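You operate a simulated robot arm through the tools that you are given. There is no shell and no other tool. Be economical: measure what you need, move in short steps, check, and stop when the job is done.

You run a simulated robot arm. Do the job below in one go: nothing can be reset, and whatever is moved stays where it is left.

## Task
Hold the 50 mm die on the magnetic chuck, up against its rail.
Fine: switch the chuck on with the red key and put the key back.

The check looks at the end state, three seconds after you hand in, the way a careful person would. Anything else that was tipped, shoved, dropped, spilled or broken makes it a failure.

## Robot
A 6-joint arm with a two-finger parallel gripper, fixed in place. Base frame: the origin is at the foot of the arm, x ahead of it, y to its left, z up; the work surface is at about z = 0.88. Readings come in m, degrees, newtons and seconds.
With the tool pointing down near the work surface it reaches from about 0.16 to 0.84 m from the base axis. Its first joint turns from -166.0 to 166.0 degrees. Payload 3.91 kg.
The TCP is the grasp point between the finger pads, 0.03 m short of the fingertips. In the tool frame z runs along the fingers and y along their closing line. The gripper opens to 0.11 m. The fingers are 0.02 m wide and 0.01 m thick; the gripper's body (0.048 by 0.112 m) begins 0.055 m behind the TCP.
Orientation is that of the tool frame in the base frame, as a unit quaternion [x, y, z, w]. With the fingers straight down and closing along the base's y, the tool's x points along the base's -x, its y along +y and its z along -z.

## Interface
- The arm moves only by the tool send_rows. Its argument "targets" is a list of rows, each a list of 7 numbers: the shift along the tool's x, y, z in mm, then the turn, a rotation vector about the tool's x, y, z in degrees, then the opening, from 0 (shut) to 1 (fully open). In form: [[dx, dy, dz, rx, ry, rz, fingers], ...]. A call has 1 to 8 rows; each row is the pose to reach, as a shift and turn from the pose commanded when the call began, along the tool's axes at that moment. Rows are played at 5 a second. More than 0.05 m and 8.6 degrees between two rows, or a gripper value outside its range, and nothing of the call is played. A pose out of reach is approached as far as the arm can. The call stops where the force on the tool passes 90 N (or 10 N more than at its start, if that is more) or the arm is blocked; 0.2 s more then pass. Each finger travels about 0.108 m/s and halts on what it meets, pressing with about 43 N; the grip force reading is that of the motor and also rises with nothing between the fingers. The clock runs only during rows and for 0.2 s after the last one: add rows that repeat a pose to give the fingers time. The reply holds the time, the measured pose of the TCP, the force on the tool along the base axes, the opening and the grip force, in the units named above and with some noise, with the torque about the TCP (base axes, N m) and any sound that the robot's microphone picked up, and new pictures: "pictures" is both (left out), scene, wrist or none.
- Cameras (640 x 400 px; columns grow to the right, rows downward): "scene" is fixed at [0.2072, -0.6555, 1.4709]; the picture's right is [0.95, 0.32, 0.00], its down [0.30, -0.90, -0.32] and it looks along [-0.10, 0.30, -0.95] (base axes); focal length 219 px, centre (320, 200). "wrist" rides on the gripper at [0.077, 0.007, -0.114] in the tool frame; the picture's right is [-0.09, 1.00, 0.00], its down [-0.80, -0.07, -0.59] and it looks along [-0.59, -0.05, 0.80] (tool axes); focal length 270 px, centre (320, 200). There is no depth. A picture from a camera that has moved, and an enlarged one, comes with that camera's place and axes in the base frame and with its lens. The place of the scene camera against the robot may be out by one fixed shift of up to 0.025 m in any direction.
- move_column(by): slides the trunk up (or, below 0, down) by that many m; the arm rides with it, the base frame stays. It gives what a move gives, with no picture.
- close_up(camera, box): a new picture of the part [left, top, right, bottom] of that camera's present view, enlarged. No time passes.
- close_job(): hands the job in; it is judged then, once.

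Go step by step. Nothing tells you positions but the pictures and the camera data: compare them with the known pose of the tool, close in by small moves and look again before you grip or let go. The budget is 120 turns and 200 pictures, counting those below and the enlarged ones. Unless the task says otherwise, let go and move clear before handing in, and close with one line.

The tools are called as name(argument=value, ...) on one line, values as JSON. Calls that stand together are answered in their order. send_rows: Moves the arm, as the interface text tells. Its arguments: {"type":"object","properties":{"targets":{"type":"array"},"pictures":{"type":"string","enum":["both","scene","wrist","none"]}},"required":["targets"]} The other tools are called the same way: move_column (by) slides the trunk up or down; close_up (camera, box) takes an enlarged picture of a part of a camera's view; close_job () hands the job in.

At the start:

```text
time: 0.0
eef_pos: [0.0726, -0.4316, 1.1752]
tool_rot: [-0.001, 1.0, -0.001, 0.0]
force: [0.4, 0.5, 1.5]
wrist_torque: [0.01, 0.0, -0.03]
grip_width: 0.11
gripper_force: 0.0
trunk travel left (down, up): [-0.475, 0.065]
```

scene: 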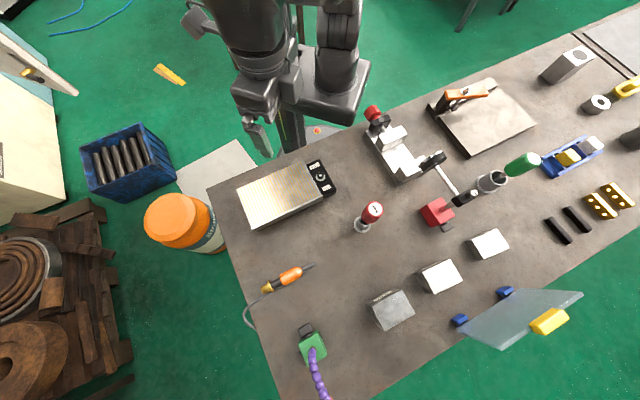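
wrist: 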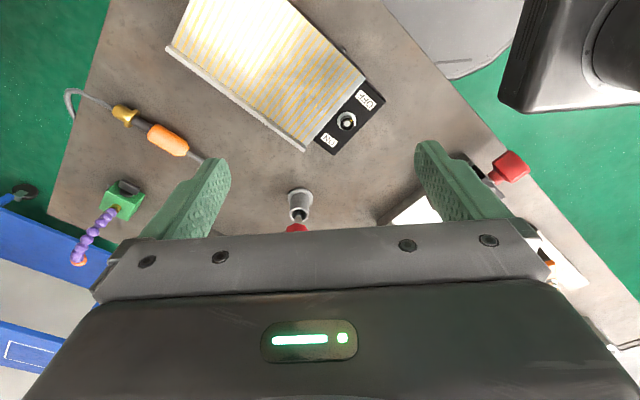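

I see the magnetic chuck left of the arm, the red key standing in a cup, and three blocks near the front edge. I'll enlarge these to tell which block is the 50 mm die and how the chuck's socket looks.

close_up(camera="scene", box=[350, 210, 530, 340])

close_up(camera="scene", box=[220, 140, 400, 250])

close_up(camera="wrist", box=[160, 0, 480, 240])

```text
3.08 times, centred on (440, 275) of scene
camera zoom: at [0.2072, -0.6555, 1.4709], right [0.95, 0.32, 0.0], down [0.3, -0.9, -0.32], along [-0.1, 0.3, -0.95], focal length 674 px, centre (-49, -31)
```

zoom: 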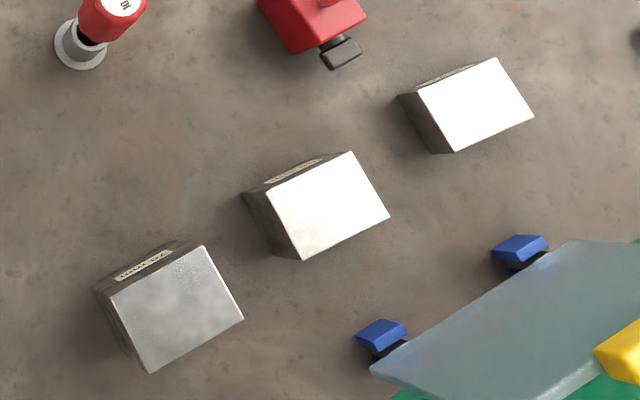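

```text
3.56 times, centred on (310, 195) of scene
camera zoom: at [0.2072, -0.6555, 1.4709], right [0.95, 0.32, 0.0], down [0.3, -0.9, -0.32], along [-0.1, 0.3, -0.95], focal length 779 px, centre (356, 218)
```

zoom: 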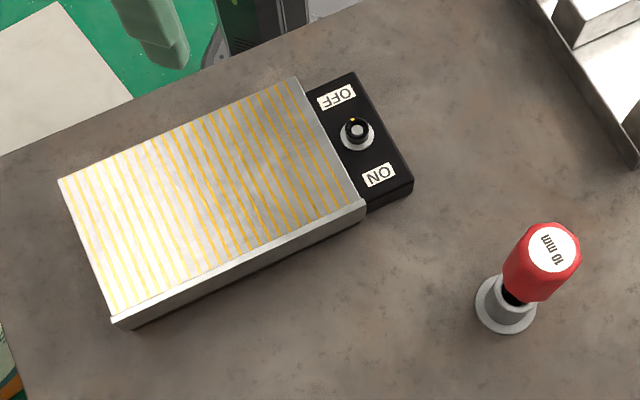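

```text
1.67 times, centred on (320, 120) of wrist
camera zoom: at [-0.0053, -0.4253, 1.2899], right [0.09, 1.0, 0.0], down [0.8, -0.07, 0.59], along [0.59, -0.05, -0.8], focal length 450 px, centre (320, 333)
```

zoom: 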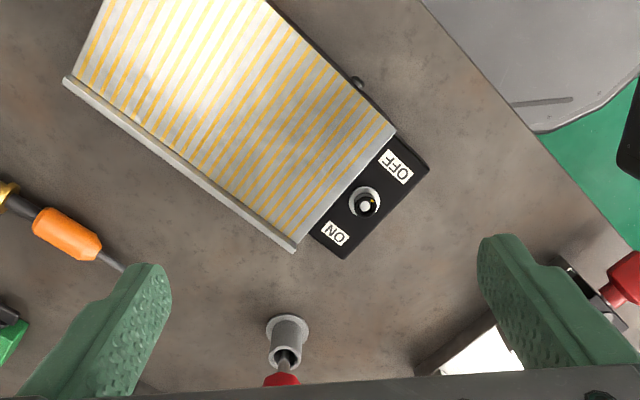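

The labels sit on the blocks' back faces (robot side), and everything is turned about 45° to the base. I'll yaw the tool 45° and pull back toward the base so the wrist camera sees the labels.

send_rows(targets=[[-22, 22, 3, 0, 0, 7.5, 1], [-44, 44, 6, 0, 0, 15, 1], [-66, 66, 9, 0, 0, 22.5, 1], [-88, 88, 12, 0, 0, 30, 1], [-110, 110, 16, 0, 0, 37.5, 1], [-130, 130, 20, 0, 0, 45, 1], [-130, 130, 20, 0, 0, 45, 1]])

```text
time: 1.6
eef_pos: [0.2031, -0.3027, 1.1556]
tool_rot: [0.383, 0.924, 0.0, 0.0]
force: [0.2, -0.7, -0.2]
wrist_torque: [0.04, -0.01, -0.01]
grip_width: 0.1102
gripper_force: 0.0
trunk travel left (down, up): [-0.475, 0.065]
camera wrist: at [0.153, -0.2422, 1.2695], right [0.77, 0.64, 0.0], down [0.52, -0.62, 0.59], along [0.38, -0.46, -0.8], focal length 270 px, centre (320, 200)
```

scene: 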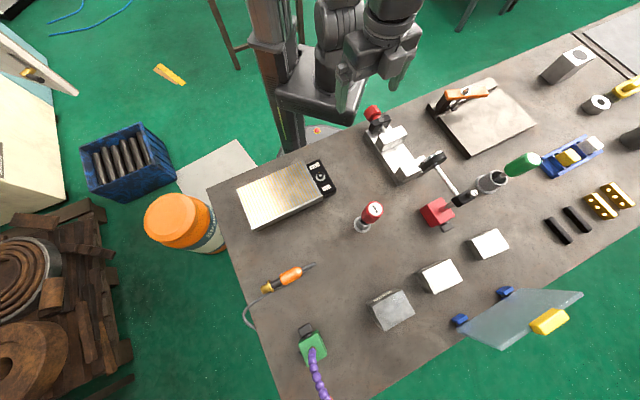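
wrist: 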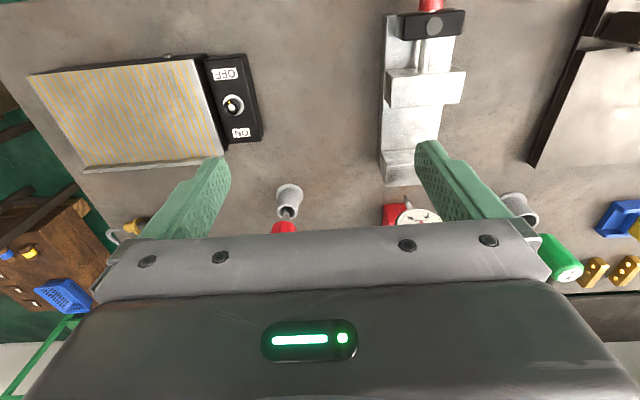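

The wrist image has the far side at the bottom, hidden by the gripper, so I need to be nearer. I move out over the bench toward the blocks.

send_rows(targets=[[-45, 0, 0, 0, 0, 0, 1], [-90, 0, 0, 0, 0, 0, 1], [-135, 0, 0, 0, 0, 0, 1], [-180, 0, 0, 0, 0, 0, 1], [-218, 0, 0, 0, 0, 0, 1], [-218, 0, 0, 0, 0, 0, 1]], pictures="wrist")

close_up(camera="wrist", box=[160, 80, 480, 240])

```text
time: 3.0
eef_pos: [0.3562, -0.4547, 1.1559]
tool_rot: [0.382, 0.924, 0.0, 0.001]
force: [0.3, 0.9, -0.4]
wrist_torque: [0.0, 0.0, 0.02]
grip_width: 0.1103
gripper_force: 0.2
trunk travel left (down, up): [-0.475, 0.065]
camera wrist: at [0.3059, -0.3965, 1.2711], right [0.77, 0.64, 0.0], down [0.52, -0.62, 0.59], along [0.38, -0.46, -0.8], focal length 270 px, centre (320, 200)
```

wrist: 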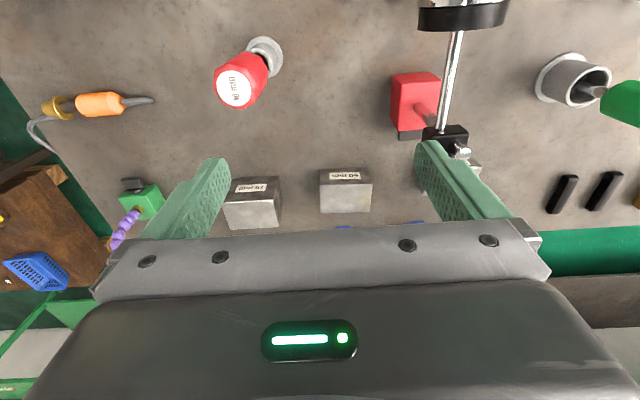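

```text
2.00 times, centred on (320, 160) of wrist
camera zoom: at [0.3059, -0.3965, 1.2711], right [0.77, 0.64, 0.0], down [0.52, -0.62, 0.59], along [0.38, -0.46, -0.8], focal length 541 px, centre (320, 280)
```

zoom: 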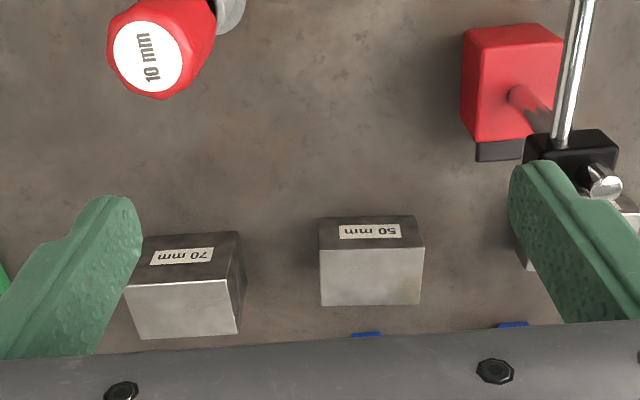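

The middle block is labelled 50 mm; I take it to be at about (0.495, -0.56). Before descending I check the neighbours (indicator stand, shield, third block).

close_up(camera="scene", box=[400, 130, 600, 255])

send_rows(targets=[[-34, 4, 5, 0, 0, 0, 1], [-68, 8, 15, 0, 0, 0, 1], [-102, 12, 30, 0, 0, 0, 1], [-136, 16, 45, 0, 0, 0, 1], [-160, 20, 66, 0, 0, 0, 1], [-160, 20, 66, 0, 0, 0, 1]])

```text
3.20 times, centred on (500, 192) of scene
camera zoom: at [0.2072, -0.6555, 1.4709], right [0.95, 0.32, 0.0], down [0.3, -0.9, -0.32], along [-0.1, 0.3, -0.95], focal length 701 px, centre (-256, 224)
```

zoom: 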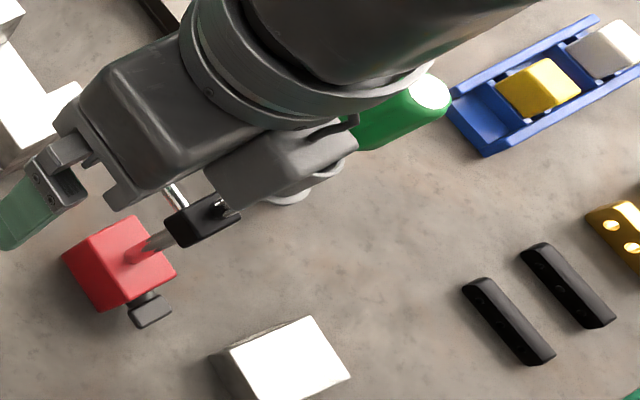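

```text
time: 4.4
eef_pos: [0.4833, -0.5535, 1.0904]
tool_rot: [0.383, 0.924, 0.001, 0.0]
force: [-0.5, -1.5, 0.7]
wrist_torque: [0.05, -0.03, -0.01]
grip_width: 0.1101
gripper_force: 0.1
trunk travel left (down, up): [-0.475, 0.065]
camera wrist: at [0.4335, -0.4953, 1.2051], right [0.77, 0.64, 0.0], down [0.52, -0.62, 0.59], along [0.38, -0.46, -0.8], focal length 270 px, centre (320, 200)
```

scene: 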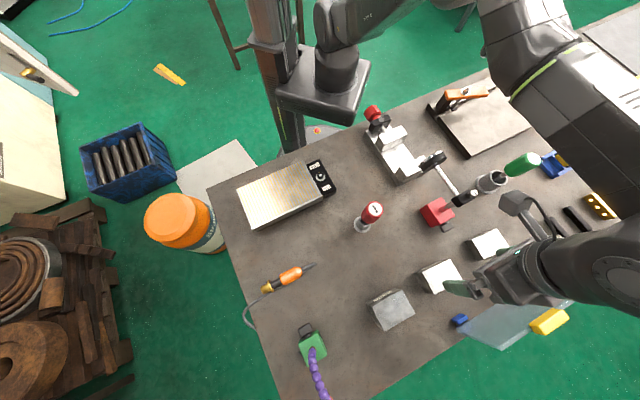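
wrist: 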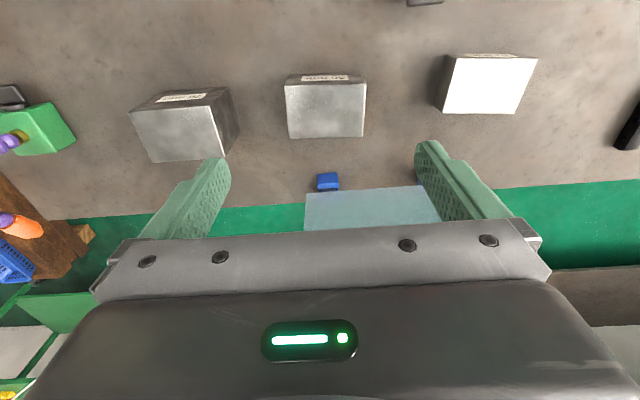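

I'm over the blocks with the 50 mm die between the fingers in view; I enlarge for exact edges.

close_up(camera="wrist", box=[245, 50, 405, 150])

```text
4.00 times, centred on (325, 100) of wrist
camera zoom: at [0.4335, -0.4953, 1.2051], right [0.77, 0.64, 0.0], down [0.52, -0.62, 0.59], along [0.38, -0.46, -0.8], focal length 1081 px, centre (300, 600)
```

zoom: 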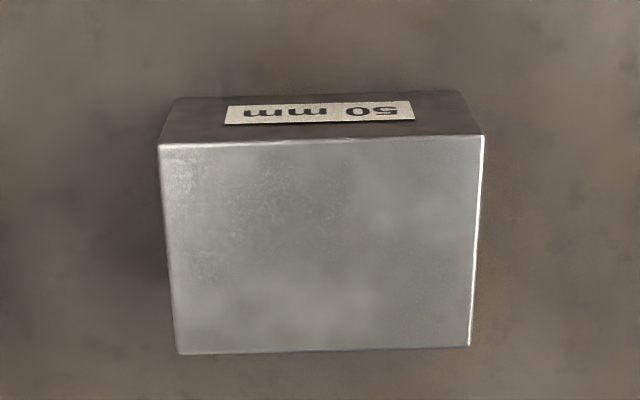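

The die measures ~79×54×50 mm, centred at (0.498, -0.562), turned to 41°. I align above it and partly descend.

send_rows(targets=[[-8, 2, 25, 0, 0, 2, 1], [-16, 4, 50, 0, 0, 3.9, 1], [-16, 4, 85, 0, 0, 3.9, 1], [-16, 4, 105, 0, 0, 3.9, 1], [-16, 4, 105, 0, 0, 3.9, 1]])

```text
time: 5.6
eef_pos: [0.4983, -0.5637, 0.9827]
tool_rot: [0.415, 0.91, 0.0, 0.0]
force: [-0.2, 0.8, -0.2]
wrist_torque: [0.01, 0.0, 0.02]
grip_width: 0.1101
gripper_force: 0.1
trunk travel left (down, up): [-0.475, 0.065]
camera wrist: at [0.4522, -0.5013, 1.0983], right [0.81, 0.59, 0.0], down [0.47, -0.65, 0.59], along [0.35, -0.48, -0.8], focal length 270 px, centre (320, 200)
```

scene: 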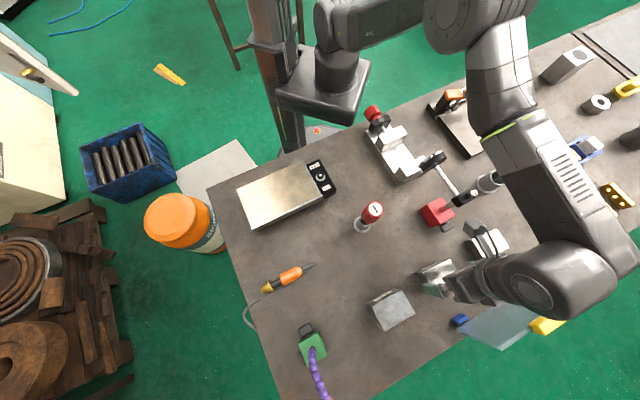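
wrist: 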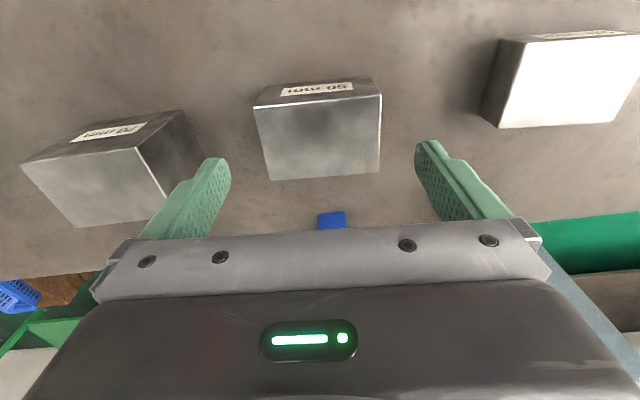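

The die is centred within a millimetre and aligned. I descend and close.

send_rows(targets=[[0, 1, 35, 0, 0, 0, 1], [0, 1, 60, 0, 0, 0, 1], [0, 1, 69, 0, 0, 0, 1], [0, 1, 69, 0, 0, 0, 0.6], [0, 1, 69, 0, 0, 0, 0.6], [0, 1, 69, 0, 0, 0, 0.6], [0, 1, 69, 0, 0, 0, 0.6]], pictures="wrist")

```text
time: 7.2
eef_pos: [0.4991, -0.5647, 0.9156]
tool_rot: [0.413, 0.911, 0.0, 0.0]
force: [-0.2, -0.8, -0.6]
wrist_torque: [-0.2, -0.04, 0.05]
grip_width: 0.0797
gripper_force: 43.0
trunk travel left (down, up): [-0.475, 0.065]
camera wrist: at [0.4535, -0.502, 1.0306], right [0.81, 0.59, 0.0], down [0.47, -0.65, 0.59], along [0.35, -0.48, -0.8], focal length 270 px, centre (320, 200)
```

wrist: 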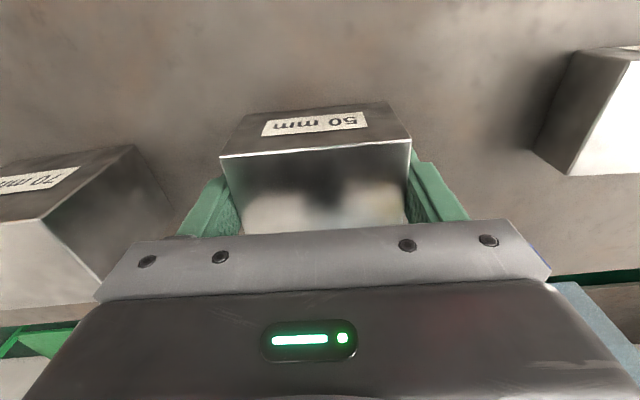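

Gripped at 80 mm width with 43 N. Lift straight up.

send_rows(targets=[[0, 1, 59, 0, 0, 0, 0.5], [0, 1, 40, 0, 0, 0, 0.5], [0, 1, 10, 0, 0, 0, 0.5], [0, 1, -25, 0, 0, 0, 0.5], [0, 1, -65, 0, 0, 0, 0.5], [0, 1, -105, 0, 0, 0, 0.5], [0, 1, -140, 0, 0, 0, 0.5], [0, 1, -140, 0, 0, 0, 0.5]], pictures="wrist")

```text
refused: row 1 steps farther than a row can; nothing moved
```

The shifts count from the present lowered pose; I resend the lift accordingly.

send_rows(targets=[[0, 0, -8, 0, 0, 0, 0.5], [0, 0, -25, 0, 0, 0, 0.5], [0, 0, -55, 0, 0, 0, 0.5], [0, 0, -90, 0, 0, 0, 0.5], [0, 0, -130, 0, 0, 0, 0.5], [0, 0, -170, 0, 0, 0, 0.5], [0, 0, -210, 0, 0, 0, 0.5], [0, 0, -210, 0, 0, 0, 0.5]], pictures="both")

```text
time: 9.0
eef_pos: [0.4994, -0.5621, 1.1255]
tool_rot: [0.414, 0.91, 0.001, 0.0]
force: [0.1, 0.6, -8.9]
wrist_torque: [-0.03, -0.02, -0.01]
grip_width: 0.0798
gripper_force: 42.8
trunk travel left (down, up): [-0.475, 0.065]
camera wrist: at [0.4539, -0.5001, 1.2398], right [0.81, 0.59, 0.0], down [0.47, -0.65, 0.59], along [0.35, -0.48, -0.81], focal length 270 px, centre (320, 200)
```

scene: 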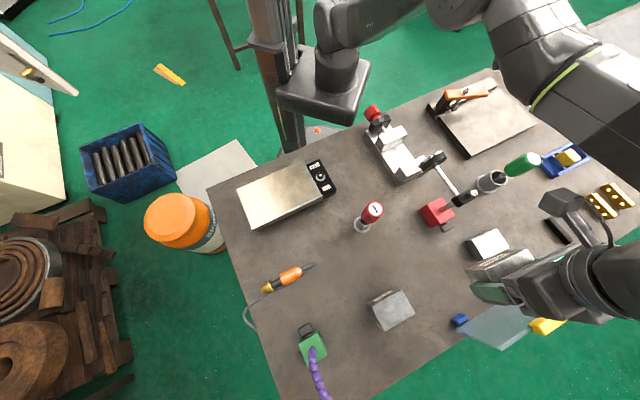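
wrist: 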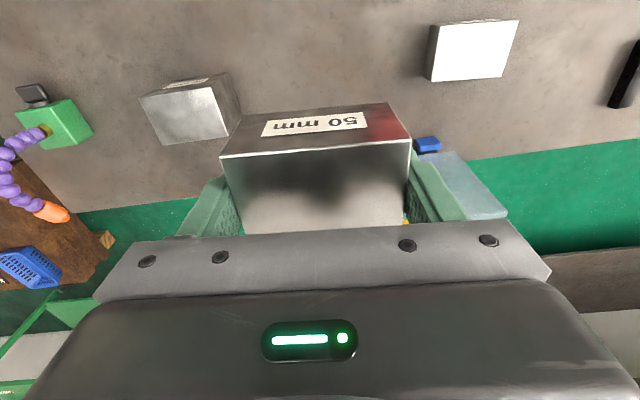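

The die (9 N) is up cleanly. I carry it high toward the chuck in two short calls.

send_rows(targets=[[12, -11, 0, 0, 0, 0, 0.5], [36, -34, 0, 0, 0, 0, 0.5], [64, -60, 0, 0, 0, 0, 0.5], [92, -87, 0, 0, 0, 0, 0.5], [120, -113, 0, 0, 0, 0, 0.5], [148, -140, 0, 0, 0, 0, 0.5], [176, -166, 0, 0, 0, 0, 0.5], [204, -193, 0, 0, 0, 0, 0.5]], pictures="none")

send_rows(targets=[[28, -26, 0, 0, 0, 0, 0.5], [56, -53, 0, 0, 0, 0, 0.5], [84, -79, 0, 0, 0, 0, 0.5], [104, -98, 0, 0, 0, 0, 0.5], [112, -105, 0, 0, 0, 0, 0.5], [112, -105, 0, 0, 0, 0, 0.5]])

```text
time: 10.8
eef_pos: [0.2198, -0.5368, 1.1237]
tool_rot: [0.414, 0.91, 0.0, 0.0]
force: [0.6, 0.6, -8.3]
wrist_torque: [-0.03, -0.01, -0.02]
grip_width: 0.0801
gripper_force: 43.1
trunk travel left (down, up): [-0.475, 0.065]
```

```text
time: 12.2
eef_pos: [0.0674, -0.5217, 1.1241]
tool_rot: [0.414, 0.91, 0.0, 0.0]
force: [0.0, 1.1, -8.4]
wrist_torque: [-0.03, -0.03, -0.02]
grip_width: 0.08
gripper_force: 42.5
trunk travel left (down, up): [-0.475, 0.065]
camera wrist: at [0.0205, -0.4594, 1.2387], right [0.81, 0.59, 0.0], down [0.47, -0.65, 0.59], along [0.35, -0.48, -0.8], focal length 270 px, centre (320, 200)
```

scene: 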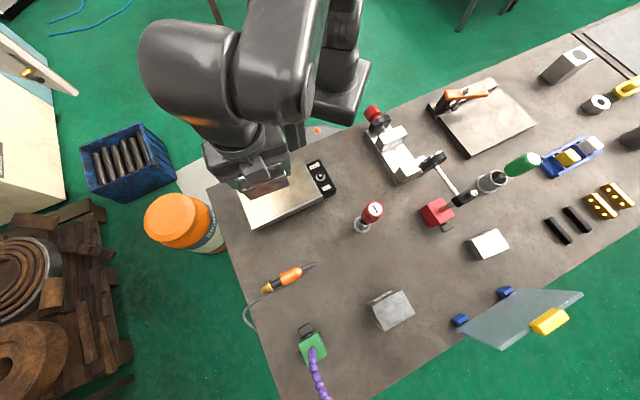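
wrist: 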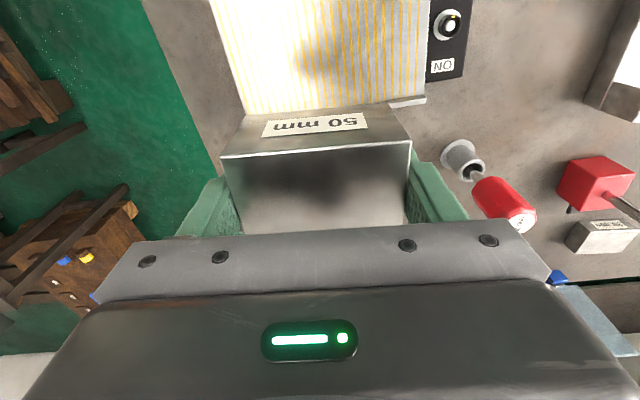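

The chuck is under me but the die hides the rail. I move 50 mm further forward so the rail comes into view, and enlarge.

send_rows(targets=[[-25, 0, 0, 0, 0, 0, 0.5], [-50, 0, 0, 0, 0, 0, 0.5], [-50, 0, 0, 0, 0, 0, 0.5]], pictures="none")

close_up(camera="wrist", box=[210, 0, 466, 120])

```text
time: 13.0
eef_pos: [0.1001, -0.5593, 1.125]
tool_rot: [0.413, 0.911, -0.001, 0.0]
force: [0.4, 0.1, -8.6]
wrist_torque: [-0.02, -0.01, 0.01]
grip_width: 0.0801
gripper_force: 43.5
trunk travel left (down, up): [-0.475, 0.065]
```

```text
2.50 times, centred on (338, 60) of wrist
camera zoom: at [0.054, -0.4968, 1.2398], right [0.81, 0.59, 0.0], down [0.47, -0.65, 0.59], along [0.35, -0.48, -0.8], focal length 676 px, centre (275, 550)
```

zoom: 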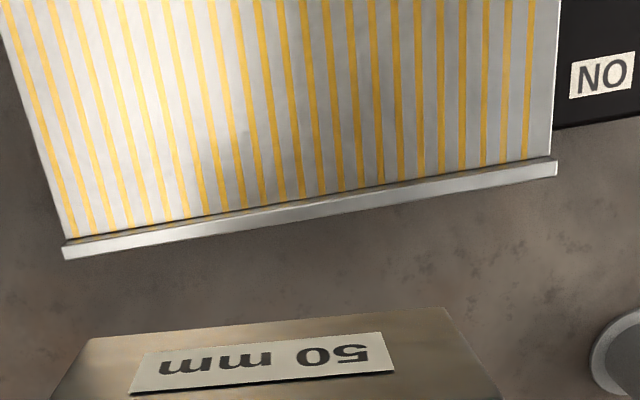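

The rail runs at 45.0°, its inner face mid-point near (0.094, -0.531), about 6 mm thick and slightly raised. I turn the die to 45°, set it about 12 mm behind the rail and come down part way.

send_rows(targets=[[22, 4, 0, 0, 0, -1.5, 0.5], [44, 8, 15, 0, 0, -3, 0.5], [64, 12, 45, 0, 0, -3.8, 0.5], [64, 12, 80, 0, 0, -3.8, 0.5], [64, 12, 105, 0, 0, -3.8, 0.5], [64, 12, 105, 0, 0, -3.8, 0.5]])

close_up(camera="scene", box=[220, 140, 360, 240])

```text
time: 14.4
eef_pos: [0.067, -0.5018, 1.0193]
tool_rot: [0.384, 0.923, 0.0, -0.001]
force: [0.1, -0.4, -8.0]
wrist_torque: [-0.02, -0.05, 0.03]
grip_width: 0.08
gripper_force: 43.1
trunk travel left (down, up): [-0.475, 0.065]
camera wrist: at [0.017, -0.4431, 1.1338], right [0.77, 0.64, 0.0], down [0.52, -0.62, 0.59], along [0.38, -0.46, -0.8], focal length 270 px, centre (320, 200)
```

scene: 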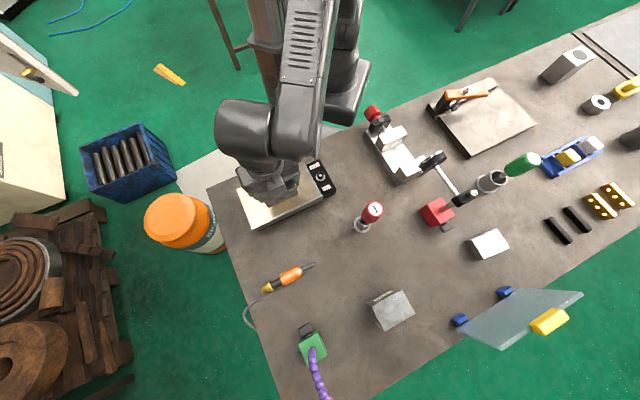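
wrist: 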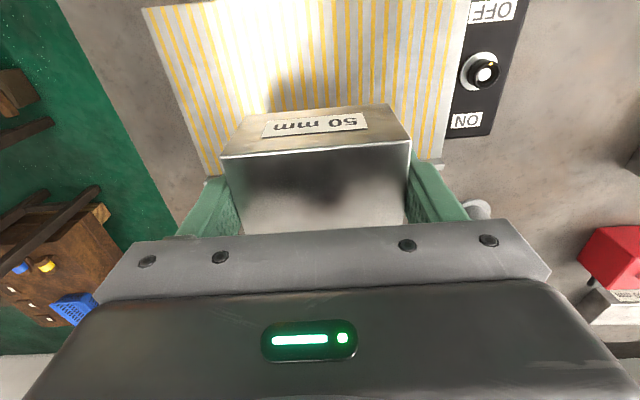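

```text
4.00 times, centred on (290, 190) of scene
camera zoom: at [0.2072, -0.6555, 1.4709], right [0.95, 0.32, 0.0], down [0.3, -0.9, -0.32], along [-0.1, 0.3, -0.95], focal length 877 px, centre (440, 240)
```

zoom: 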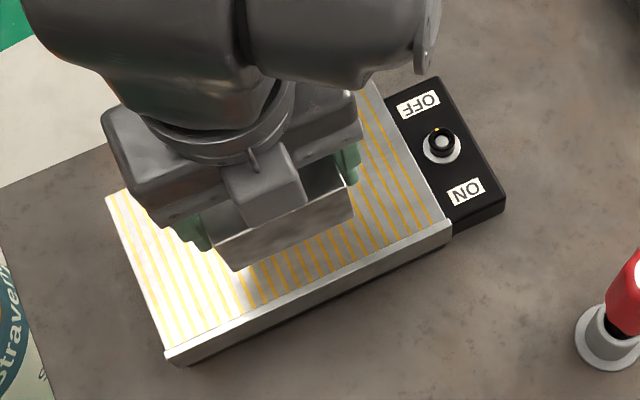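

The die hangs level behind the rail. I lower it in small steps, watching the force for touch-down.

send_rows(targets=[[0, 0, 20, 0, 0, 0, 0.5], [0, 0, 35, 0, 0, 0, 0.5], [0, 0, 35, 0, 0, 0, 0.5]], pictures="scene")

close_up(camera="scene", box=[230, 170, 342, 240])

```text
time: 15.2
eef_pos: [0.0666, -0.5032, 0.9842]
tool_rot: [0.383, 0.924, 0.0, 0.0]
force: [0.3, 0.1, -9.4]
wrist_torque: [0.0, 0.01, -0.01]
grip_width: 0.0798
gripper_force: 43.0
trunk travel left (down, up): [-0.475, 0.065]
```

scene: 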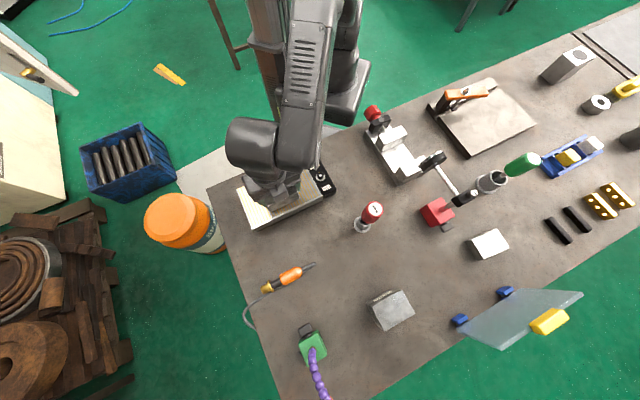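

```text
5.71 times, centred on (286, 205) of scene
camera zoom: at [0.2072, -0.6555, 1.4709], right [0.95, 0.32, 0.0], down [0.3, -0.9, -0.32], along [-0.1, 0.3, -0.95], focal length 1252 px, centre (514, 171)
```

zoom: 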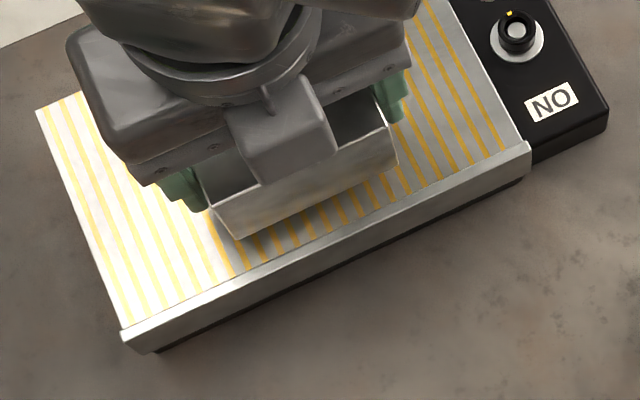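

Still a gap below the die. Smaller steps down.

send_rows(targets=[[0, 0, 4, 0, 0, 0, 0.5], [0, 0, 7, 0, 0, 0, 0.5], [0, 0, 7, 0, 0, 0, 0.5]], pictures="none")

close_up(camera="scene", box=[230, 170, 342, 240])

```text
time: 16.0
eef_pos: [0.0662, -0.5019, 0.9777]
tool_rot: [0.383, 0.924, 0.0, 0.0]
force: [0.0, 0.4, -8.5]
wrist_torque: [0.0, -0.01, 0.0]
grip_width: 0.0797
gripper_force: 43.0
trunk travel left (down, up): [-0.475, 0.065]
```

```text
5.71 times, centred on (286, 205) of scene
camera zoom: at [0.2072, -0.6555, 1.4709], right [0.95, 0.32, 0.0], down [0.3, -0.9, -0.32], along [-0.1, 0.3, -0.95], focal length 1252 px, centre (514, 171)
```

zoom: 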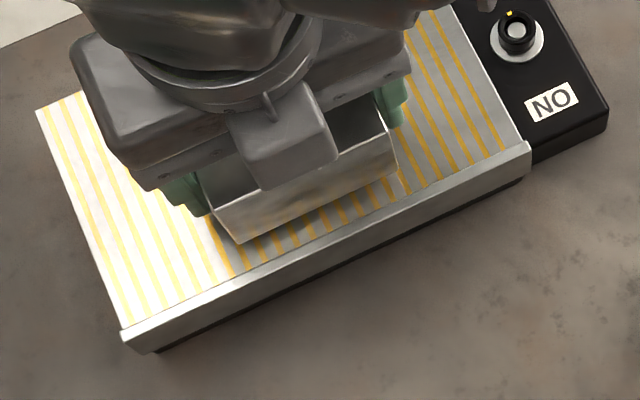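

No touch yet. Continue.

send_rows(targets=[[0, 0, 3, 0, 0, 0, 0.5], [0, 0, 5, 0, 0, 0, 0.5], [0, 0, 5, 0, 0, 0, 0.5]], pictures="none")

```text
time: 16.8
eef_pos: [0.0652, -0.5028, 0.9731]
tool_rot: [0.382, 0.924, 0.001, 0.0]
force: [0.0, 0.1, -9.7]
wrist_torque: [-0.01, -0.02, 0.02]
grip_width: 0.0797
gripper_force: 43.2
trunk travel left (down, up): [-0.475, 0.065]
```

send_rows(targets=[[0, 0, 3, 0, 0, 0, 0.5], [0, 0, 5, 0, 0, 0, 0.5], [0, 0, 5, 0, 0, 0, 0.5]], pictures="none")

```text
time: 17.6
eef_pos: [0.0663, -0.5027, 0.9669]
tool_rot: [0.383, 0.924, 0.0, 0.0]
force: [0.7, -0.7, -4.1]
wrist_torque: [0.14, -0.08, -0.02]
grip_width: 0.0798
gripper_force: 43.0
trunk travel left (down, up): [-0.475, 0.065]
```

Touch-down: the force dropped from -9 N to -4 N, so the chuck top is at z≈0.932. Now I slide the die towards the rail.

send_rows(targets=[[-3, 0, 0, 0, 0, 0, 0.5], [-6, 0, 0, 0, 0, 0, 0.5], [-8, 0, 0, 0, 0, 0, 0.5], [-8, 0, 0, 0, 0, 0, 0.5]], pictures="none")

close_up(camera="scene", box=[230, 170, 342, 240])

```text
time: 18.6
eef_pos: [0.0711, -0.5089, 0.9683]
tool_rot: [0.384, 0.923, 0.0, -0.001]
force: [-0.4, 0.2, -8.8]
wrist_torque: [0.04, -0.03, 0.04]
grip_width: 0.08
gripper_force: 42.4
trunk travel left (down, up): [-0.475, 0.065]
```

```text
5.71 times, centred on (286, 205) of scene
camera zoom: at [0.2072, -0.6555, 1.4709], right [0.95, 0.32, 0.0], down [0.3, -0.9, -0.32], along [-0.1, 0.3, -0.95], focal length 1252 px, centre (514, 171)
```

zoom: 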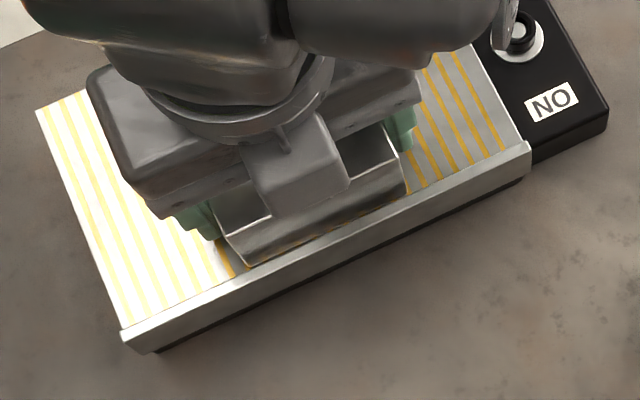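

The gap to the rail is now only a few millimetres and even along its length. I go on in small steps, watching for rail contact.

send_rows(targets=[[-1.5, 0, 0, 0, 0, 0, 0.5], [-3, 0, 0, 0, 0, 0, 0.5], [-3, 0, 0, 0, 0, 0, 0.5]], pictures="none")

```text
time: 19.4
eef_pos: [0.0749, -0.5106, 0.9688]
tool_rot: [0.383, 0.924, -0.001, 0.0]
force: [0.0, -0.6, -9.0]
wrist_torque: [0.0, -0.01, -0.02]
grip_width: 0.0795
gripper_force: 42.9
trunk travel left (down, up): [-0.475, 0.065]
```

send_rows(targets=[[-1, 0, 0, 0, 0, 0, 0.5], [-2, 0, 0, 0, 0, 0, 0.5], [-2, 0, 0, 0, 0, 0, 0.5]], pictures="none")

close_up(camera="scene", box=[250, 180, 330, 230])

```text
time: 20.2
eef_pos: [0.0757, -0.5113, 0.9673]
tool_rot: [0.383, 0.924, 0.001, 0.0]
force: [-7.9, 4.9, -8.9]
wrist_torque: [0.02, 0.27, -0.11]
grip_width: 0.08
gripper_force: 43.2
trunk travel left (down, up): [-0.475, 0.065]
```

```text
8.00 times, centred on (290, 205) of scene
camera zoom: at [0.2072, -0.6555, 1.4709], right [0.95, 0.32, 0.0], down [0.3, -0.9, -0.32], along [-0.1, 0.3, -0.95], focal length 1754 px, centre (560, 160)
```

zoom: 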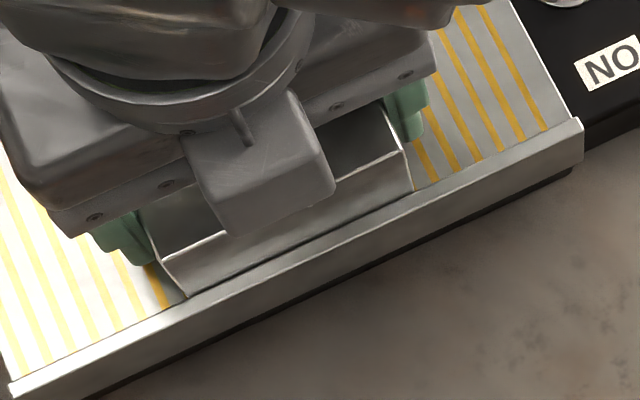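

The reaction (-7.9, 4.9) N shows the die is against the rail. I press slightly more, lower it fully onto the face, and open.

send_rows(targets=[[-0.7, 0, 1, 0, 0, 0, 0.5], [-0.7, 0, 2, 0, 0, 0, 0.5], [-0.7, 0, 2, 0, 0, 0, 0.5]], pictures="none")

```text
time: 21.0
eef_pos: [0.0751, -0.5105, 0.9682]
tool_rot: [0.383, 0.924, 0.0, 0.001]
force: [-12.3, 9.3, 9.4]
wrist_torque: [1.04, 0.51, -0.07]
grip_width: 0.0797
gripper_force: 43.1
trunk travel left (down, up): [-0.475, 0.065]
```

Seated on the face and against the rail. Release.

send_rows(targets=[[-0.7, 0, 1.5, 0, 0, 0, 0.8], [-0.7, 0, 1.5, 0, 0, 0, 0.95], [-0.7, 0, 1.5, 0, 0, 0, 0.95]], pictures="none")

close_up(camera="scene", box=[250, 180, 330, 230])

```text
time: 21.8
eef_pos: [0.0769, -0.5133, 0.9652]
tool_rot: [0.383, 0.924, 0.0, 0.0]
force: [-0.1, 0.3, -0.1]
wrist_torque: [0.02, -0.02, 0.05]
grip_width: 0.1046
gripper_force: 0.0
trunk travel left (down, up): [-0.475, 0.065]
```

```text
8.00 times, centred on (290, 205) of scene
camera zoom: at [0.2072, -0.6555, 1.4709], right [0.95, 0.32, 0.0], down [0.3, -0.9, -0.32], along [-0.1, 0.3, -0.95], focal length 1754 px, centre (560, 160)
```

zoom: 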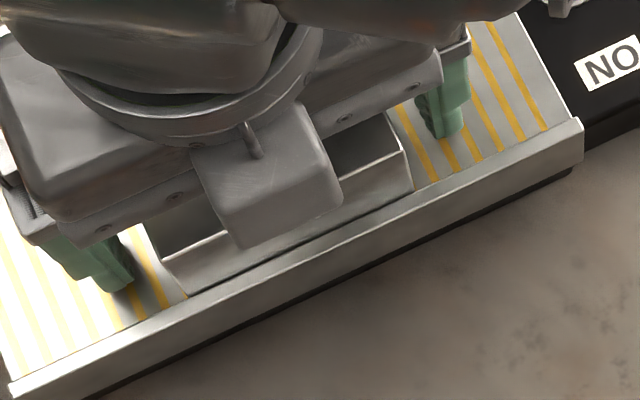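

Die stays put against the rail. I lift clear straight up and look.

send_rows(targets=[[0, 0, -20, 0, 0, 0, 0.95], [0, 0, -55, 0, 0, 0, 1], [0, 0, -95, 0, 0, 0, 1], [0, 0, -135, 0, 0, 0, 1], [0, 0, -170, 0, 0, 0, 1], [0, 0, -170, 0, 0, 0, 1]])

close_up(camera="wrist", box=[200, 0, 520, 200])

```text
time: 23.2
eef_pos: [0.0761, -0.5115, 1.1328]
tool_rot: [0.383, 0.924, 0.0, -0.001]
force: [0.3, 0.1, 0.3]
wrist_torque: [0.01, 0.02, 0.02]
grip_width: 0.1099
gripper_force: 0.0
trunk travel left (down, up): [-0.475, 0.065]
camera wrist: at [0.0257, -0.4535, 1.248], right [0.77, 0.64, 0.0], down [0.52, -0.62, 0.59], along [0.38, -0.46, -0.8], focal length 270 px, centre (320, 200)
```

scene: 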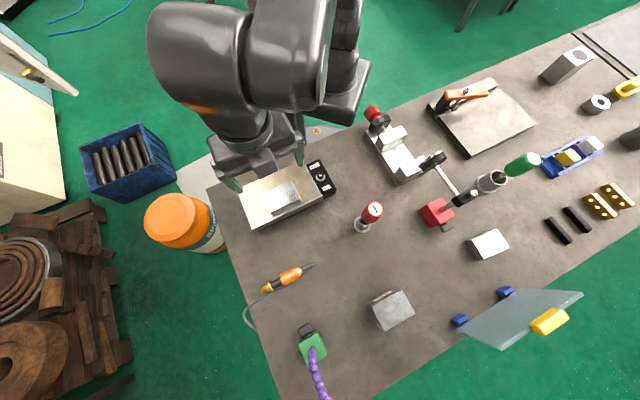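
wrist: 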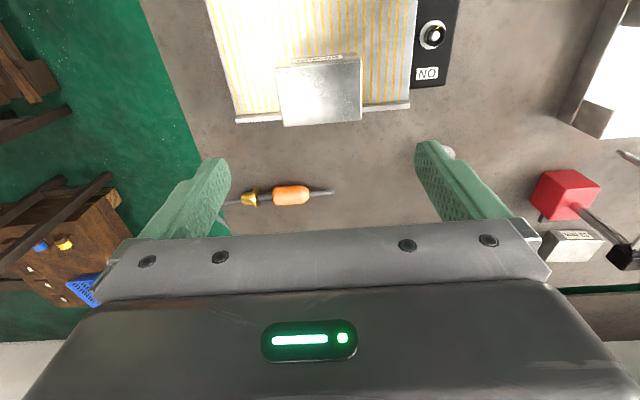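

```text
2.00 times, centred on (360, 100) of wrist
camera zoom: at [0.0257, -0.4535, 1.248], right [0.77, 0.64, 0.0], down [0.52, -0.62, 0.59], along [0.38, -0.46, -0.8], focal length 541 px, centre (240, 400)
```

zoom: 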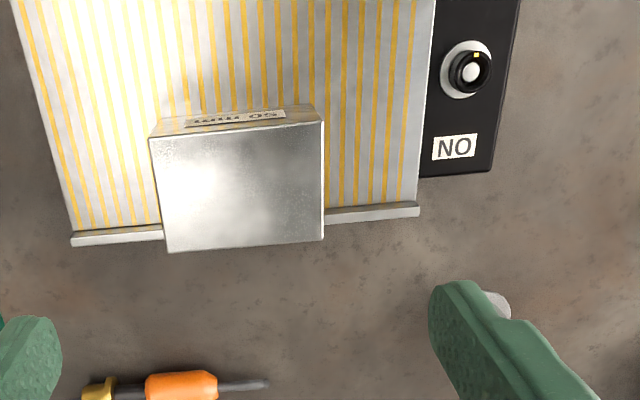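

The die sits squarely on the chuck. Now the key: I move above its holder to measure it.

send_rows(targets=[[-26, 33, 0, 0, 0, 0, 1], [-52, 67, 0, 0, 0, 0, 1], [-78, 100, 0, 0, 0, 0, 1], [-104, 134, 0, 0, 0, 0, 1], [-130, 167, 0, 0, 0, 0, 1], [-130, 167, 0, 0, 0, 0, 1]])

close_up(camera="wrist", box=[240, 70, 400, 170])

close_up(camera="scene", box=[340, 190, 404, 240])

```text
time: 24.6
eef_pos: [0.2879, -0.4855, 1.1366]
tool_rot: [0.383, 0.924, -0.001, 0.0]
force: [-0.4, 0.4, -0.1]
wrist_torque: [-0.02, 0.0, 0.0]
grip_width: 0.1101
gripper_force: 0.1
trunk travel left (down, up): [-0.475, 0.065]
camera wrist: at [0.237, -0.4272, 1.2514], right [0.77, 0.64, 0.0], down [0.52, -0.62, 0.59], along [0.38, -0.46, -0.8], focal length 270 px, centre (320, 200)
```

scene: 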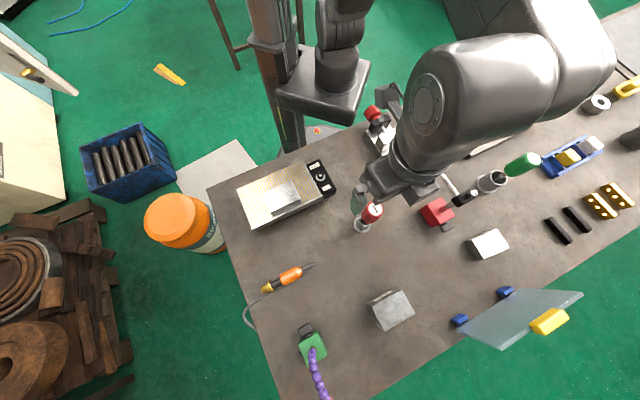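
wrist: 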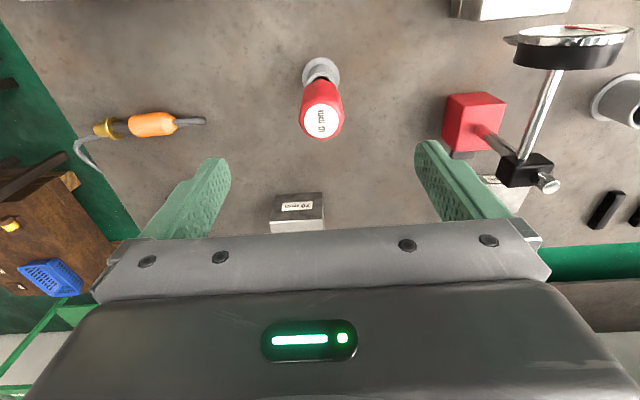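

```text
4.00 times, centred on (320, 120) of wrist
camera zoom: at [0.237, -0.4272, 1.2514], right [0.77, 0.64, 0.0], down [0.52, -0.62, 0.59], along [0.38, -0.46, -0.8], focal length 1081 px, centre (320, 520)
```

zoom: 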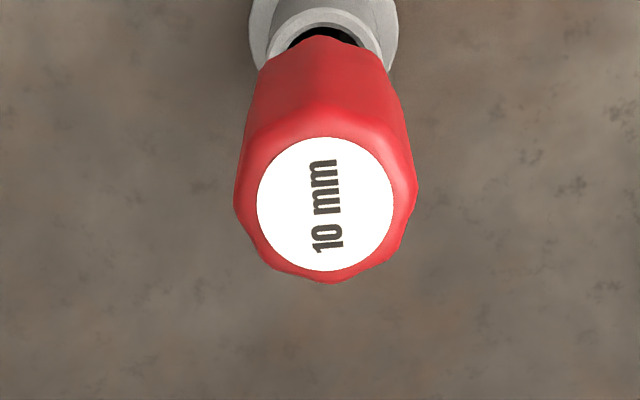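

```text
8.00 times, centred on (372, 215) of scene
camera zoom: at [0.2072, -0.6555, 1.4709], right [0.95, 0.32, 0.0], down [0.3, -0.9, -0.32], along [-0.1, 0.3, -0.95], focal length 1754 px, centre (-96, 80)
```

zoom: 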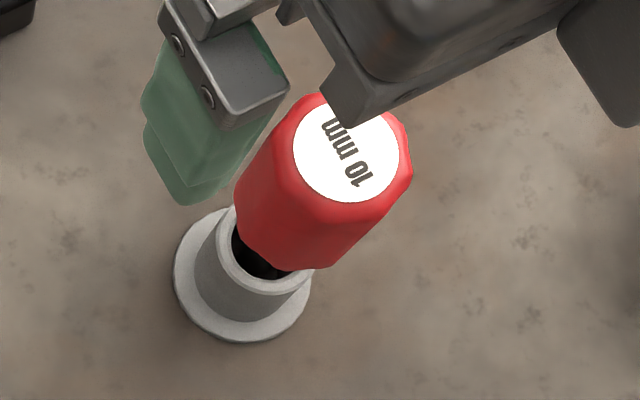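

The key stands upright, ~35 mm octagonal handle, top at about z=1.04, within 5 mm of my axis. I come down partway and re-measure.

send_rows(targets=[[4.5, 1.5, 20, 0, 0, 0, 1], [4.5, 1.5, 40, 0, 0, 0, 1], [4.5, 1.5, 50, 0, 0, 0, 1], [4.5, 1.5, 50, 0, 0, 0, 1]])

close_up(camera="wrist", box=[200, 40, 440, 190])

```text
time: 25.6
eef_pos: [0.2853, -0.4827, 1.0855]
tool_rot: [0.384, 0.924, 0.0, 0.0]
force: [0.7, 0.0, 1.0]
wrist_torque: [0.01, -0.01, -0.06]
grip_width: 0.1101
gripper_force: 0.0
trunk travel left (down, up): [-0.475, 0.065]
camera wrist: at [0.2345, -0.4237, 1.2003], right [0.77, 0.64, 0.0], down [0.52, -0.62, 0.59], along [0.38, -0.46, -0.8], focal length 270 px, centre (320, 200)
```

scene: 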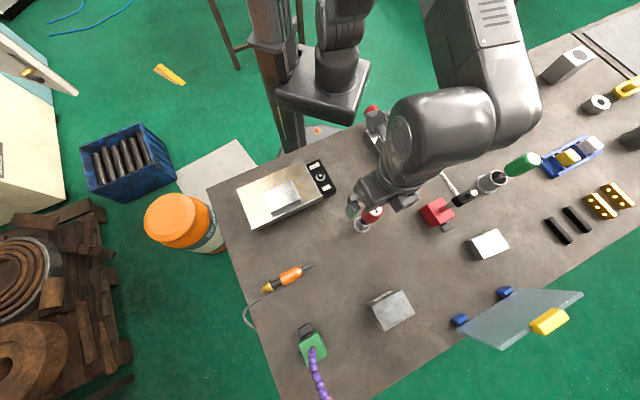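
wrist: 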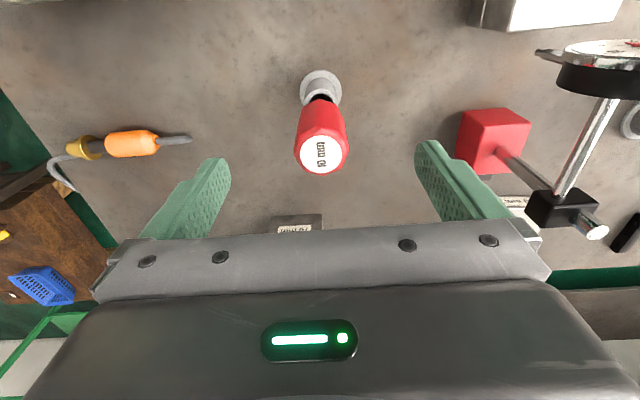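

```text
2.67 times, centred on (320, 115) of wrist
camera zoom: at [0.2345, -0.4237, 1.2003], right [0.77, 0.64, 0.0], down [0.52, -0.62, 0.59], along [0.38, -0.46, -0.8], focal length 721 px, centre (320, 427)
```

zoom: 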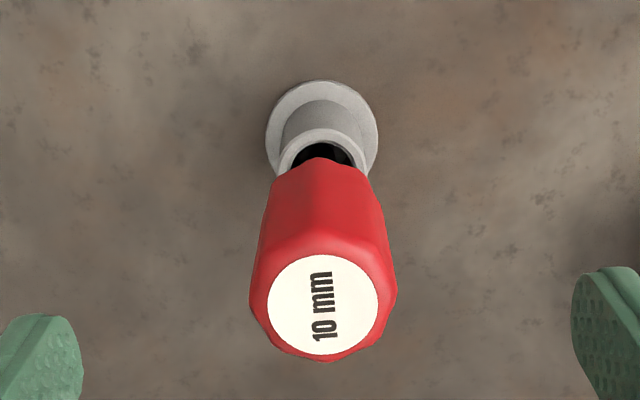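

Key axis refined to 4.5 mm ahead of my TCP, top at z≈1.037, dial gauge well clear. I descend around the handle and close.

send_rows(targets=[[-4.5, 1, 20, 0, 0, 0, 1], [-4.5, 1, 45, 0, 0, 0, 1], [-4.5, 1, 70, 0, 0, 0, 1], [-4.5, 1, 80, 0, 0, 0, 1], [-4.5, 1, 80, 0, 0, 0, 1]])

```text
time: 26.8
eef_pos: [0.2881, -0.485, 1.0028]
tool_rot: [0.383, 0.924, -0.001, 0.0]
force: [0.0, -0.4, 1.0]
wrist_torque: [-0.01, 0.0, 0.01]
grip_width: 0.1096
gripper_force: 0.1
trunk travel left (down, up): [-0.475, 0.065]
camera wrist: at [0.2379, -0.4268, 1.1198], right [0.77, 0.64, 0.0], down [0.52, -0.62, 0.59], along [0.38, -0.46, -0.8], focal length 270 px, centre (320, 200)
```

scene: 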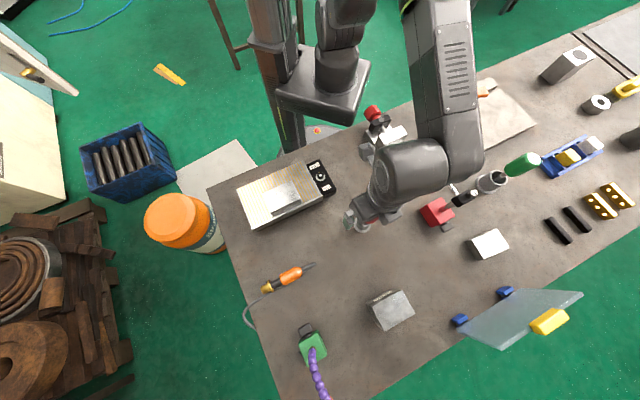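
wrist: 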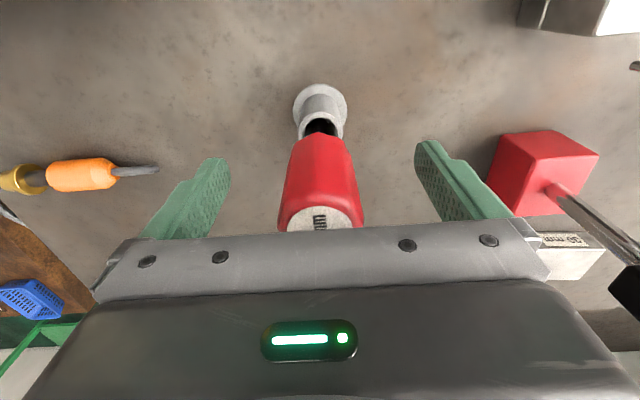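

The handle is centred between the fingers. Close.

send_rows(targets=[[0, 0, 0, 0, 0, 0, 0.5], [0, 0, 0, 0, 0, 0, 0.2], [0, 0, 0, 0, 0, 0, 0.1], [0, 0, 0, 0, 0, 0, 0.1], [0, 0, 0, 0, 0, 0, 0.1]])

close_up(camera="wrist", box=[230, 70, 410, 230])

```text
time: 28.0
eef_pos: [0.288, -0.4851, 1.0045]
tool_rot: [0.383, 0.924, 0.0, 0.0]
force: [-0.7, -0.2, -0.6]
wrist_torque: [-0.02, 0.05, -0.01]
grip_width: 0.0369
gripper_force: 43.1
trunk travel left (down, up): [-0.475, 0.065]
camera wrist: at [0.2379, -0.4268, 1.12], right [0.77, 0.64, 0.0], down [0.52, -0.62, 0.59], along [0.38, -0.46, -0.8], focal length 270 px, centre (320, 200)
```

scene: 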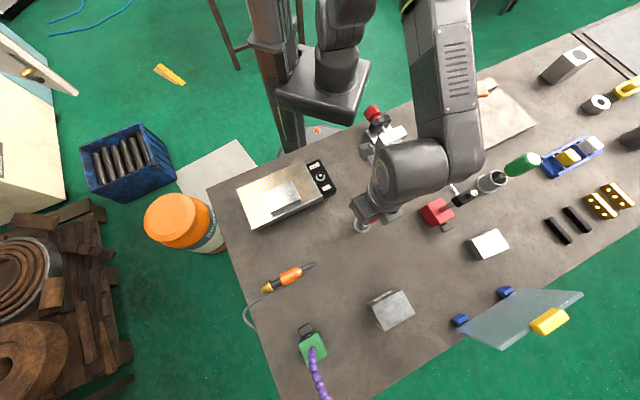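
wrist: 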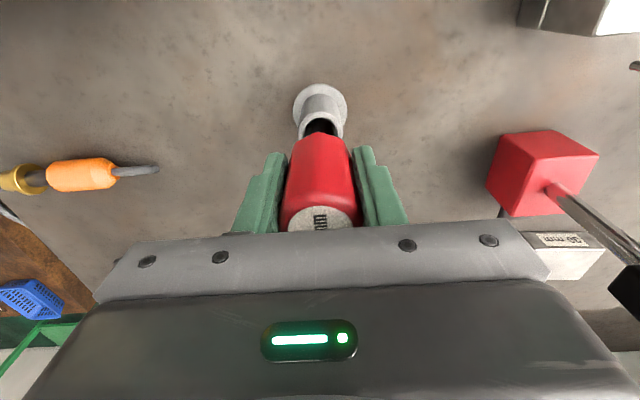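

```text
2.50 times, centred on (320, 150) of wrist
camera zoom: at [0.2379, -0.4268, 1.12], right [0.77, 0.64, 0.0], down [0.52, -0.62, 0.59], along [0.38, -0.46, -0.8], focal length 676 px, centre (320, 325)
```

zoom: 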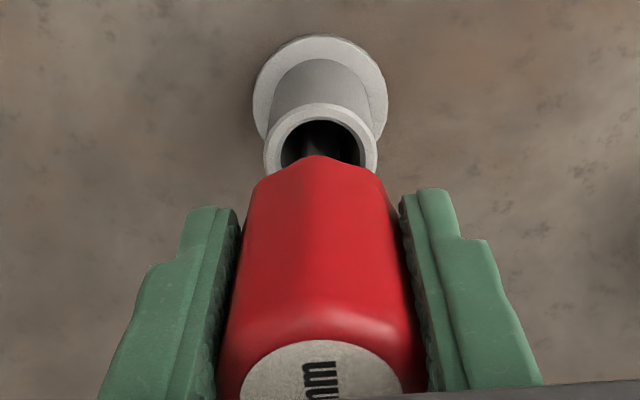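

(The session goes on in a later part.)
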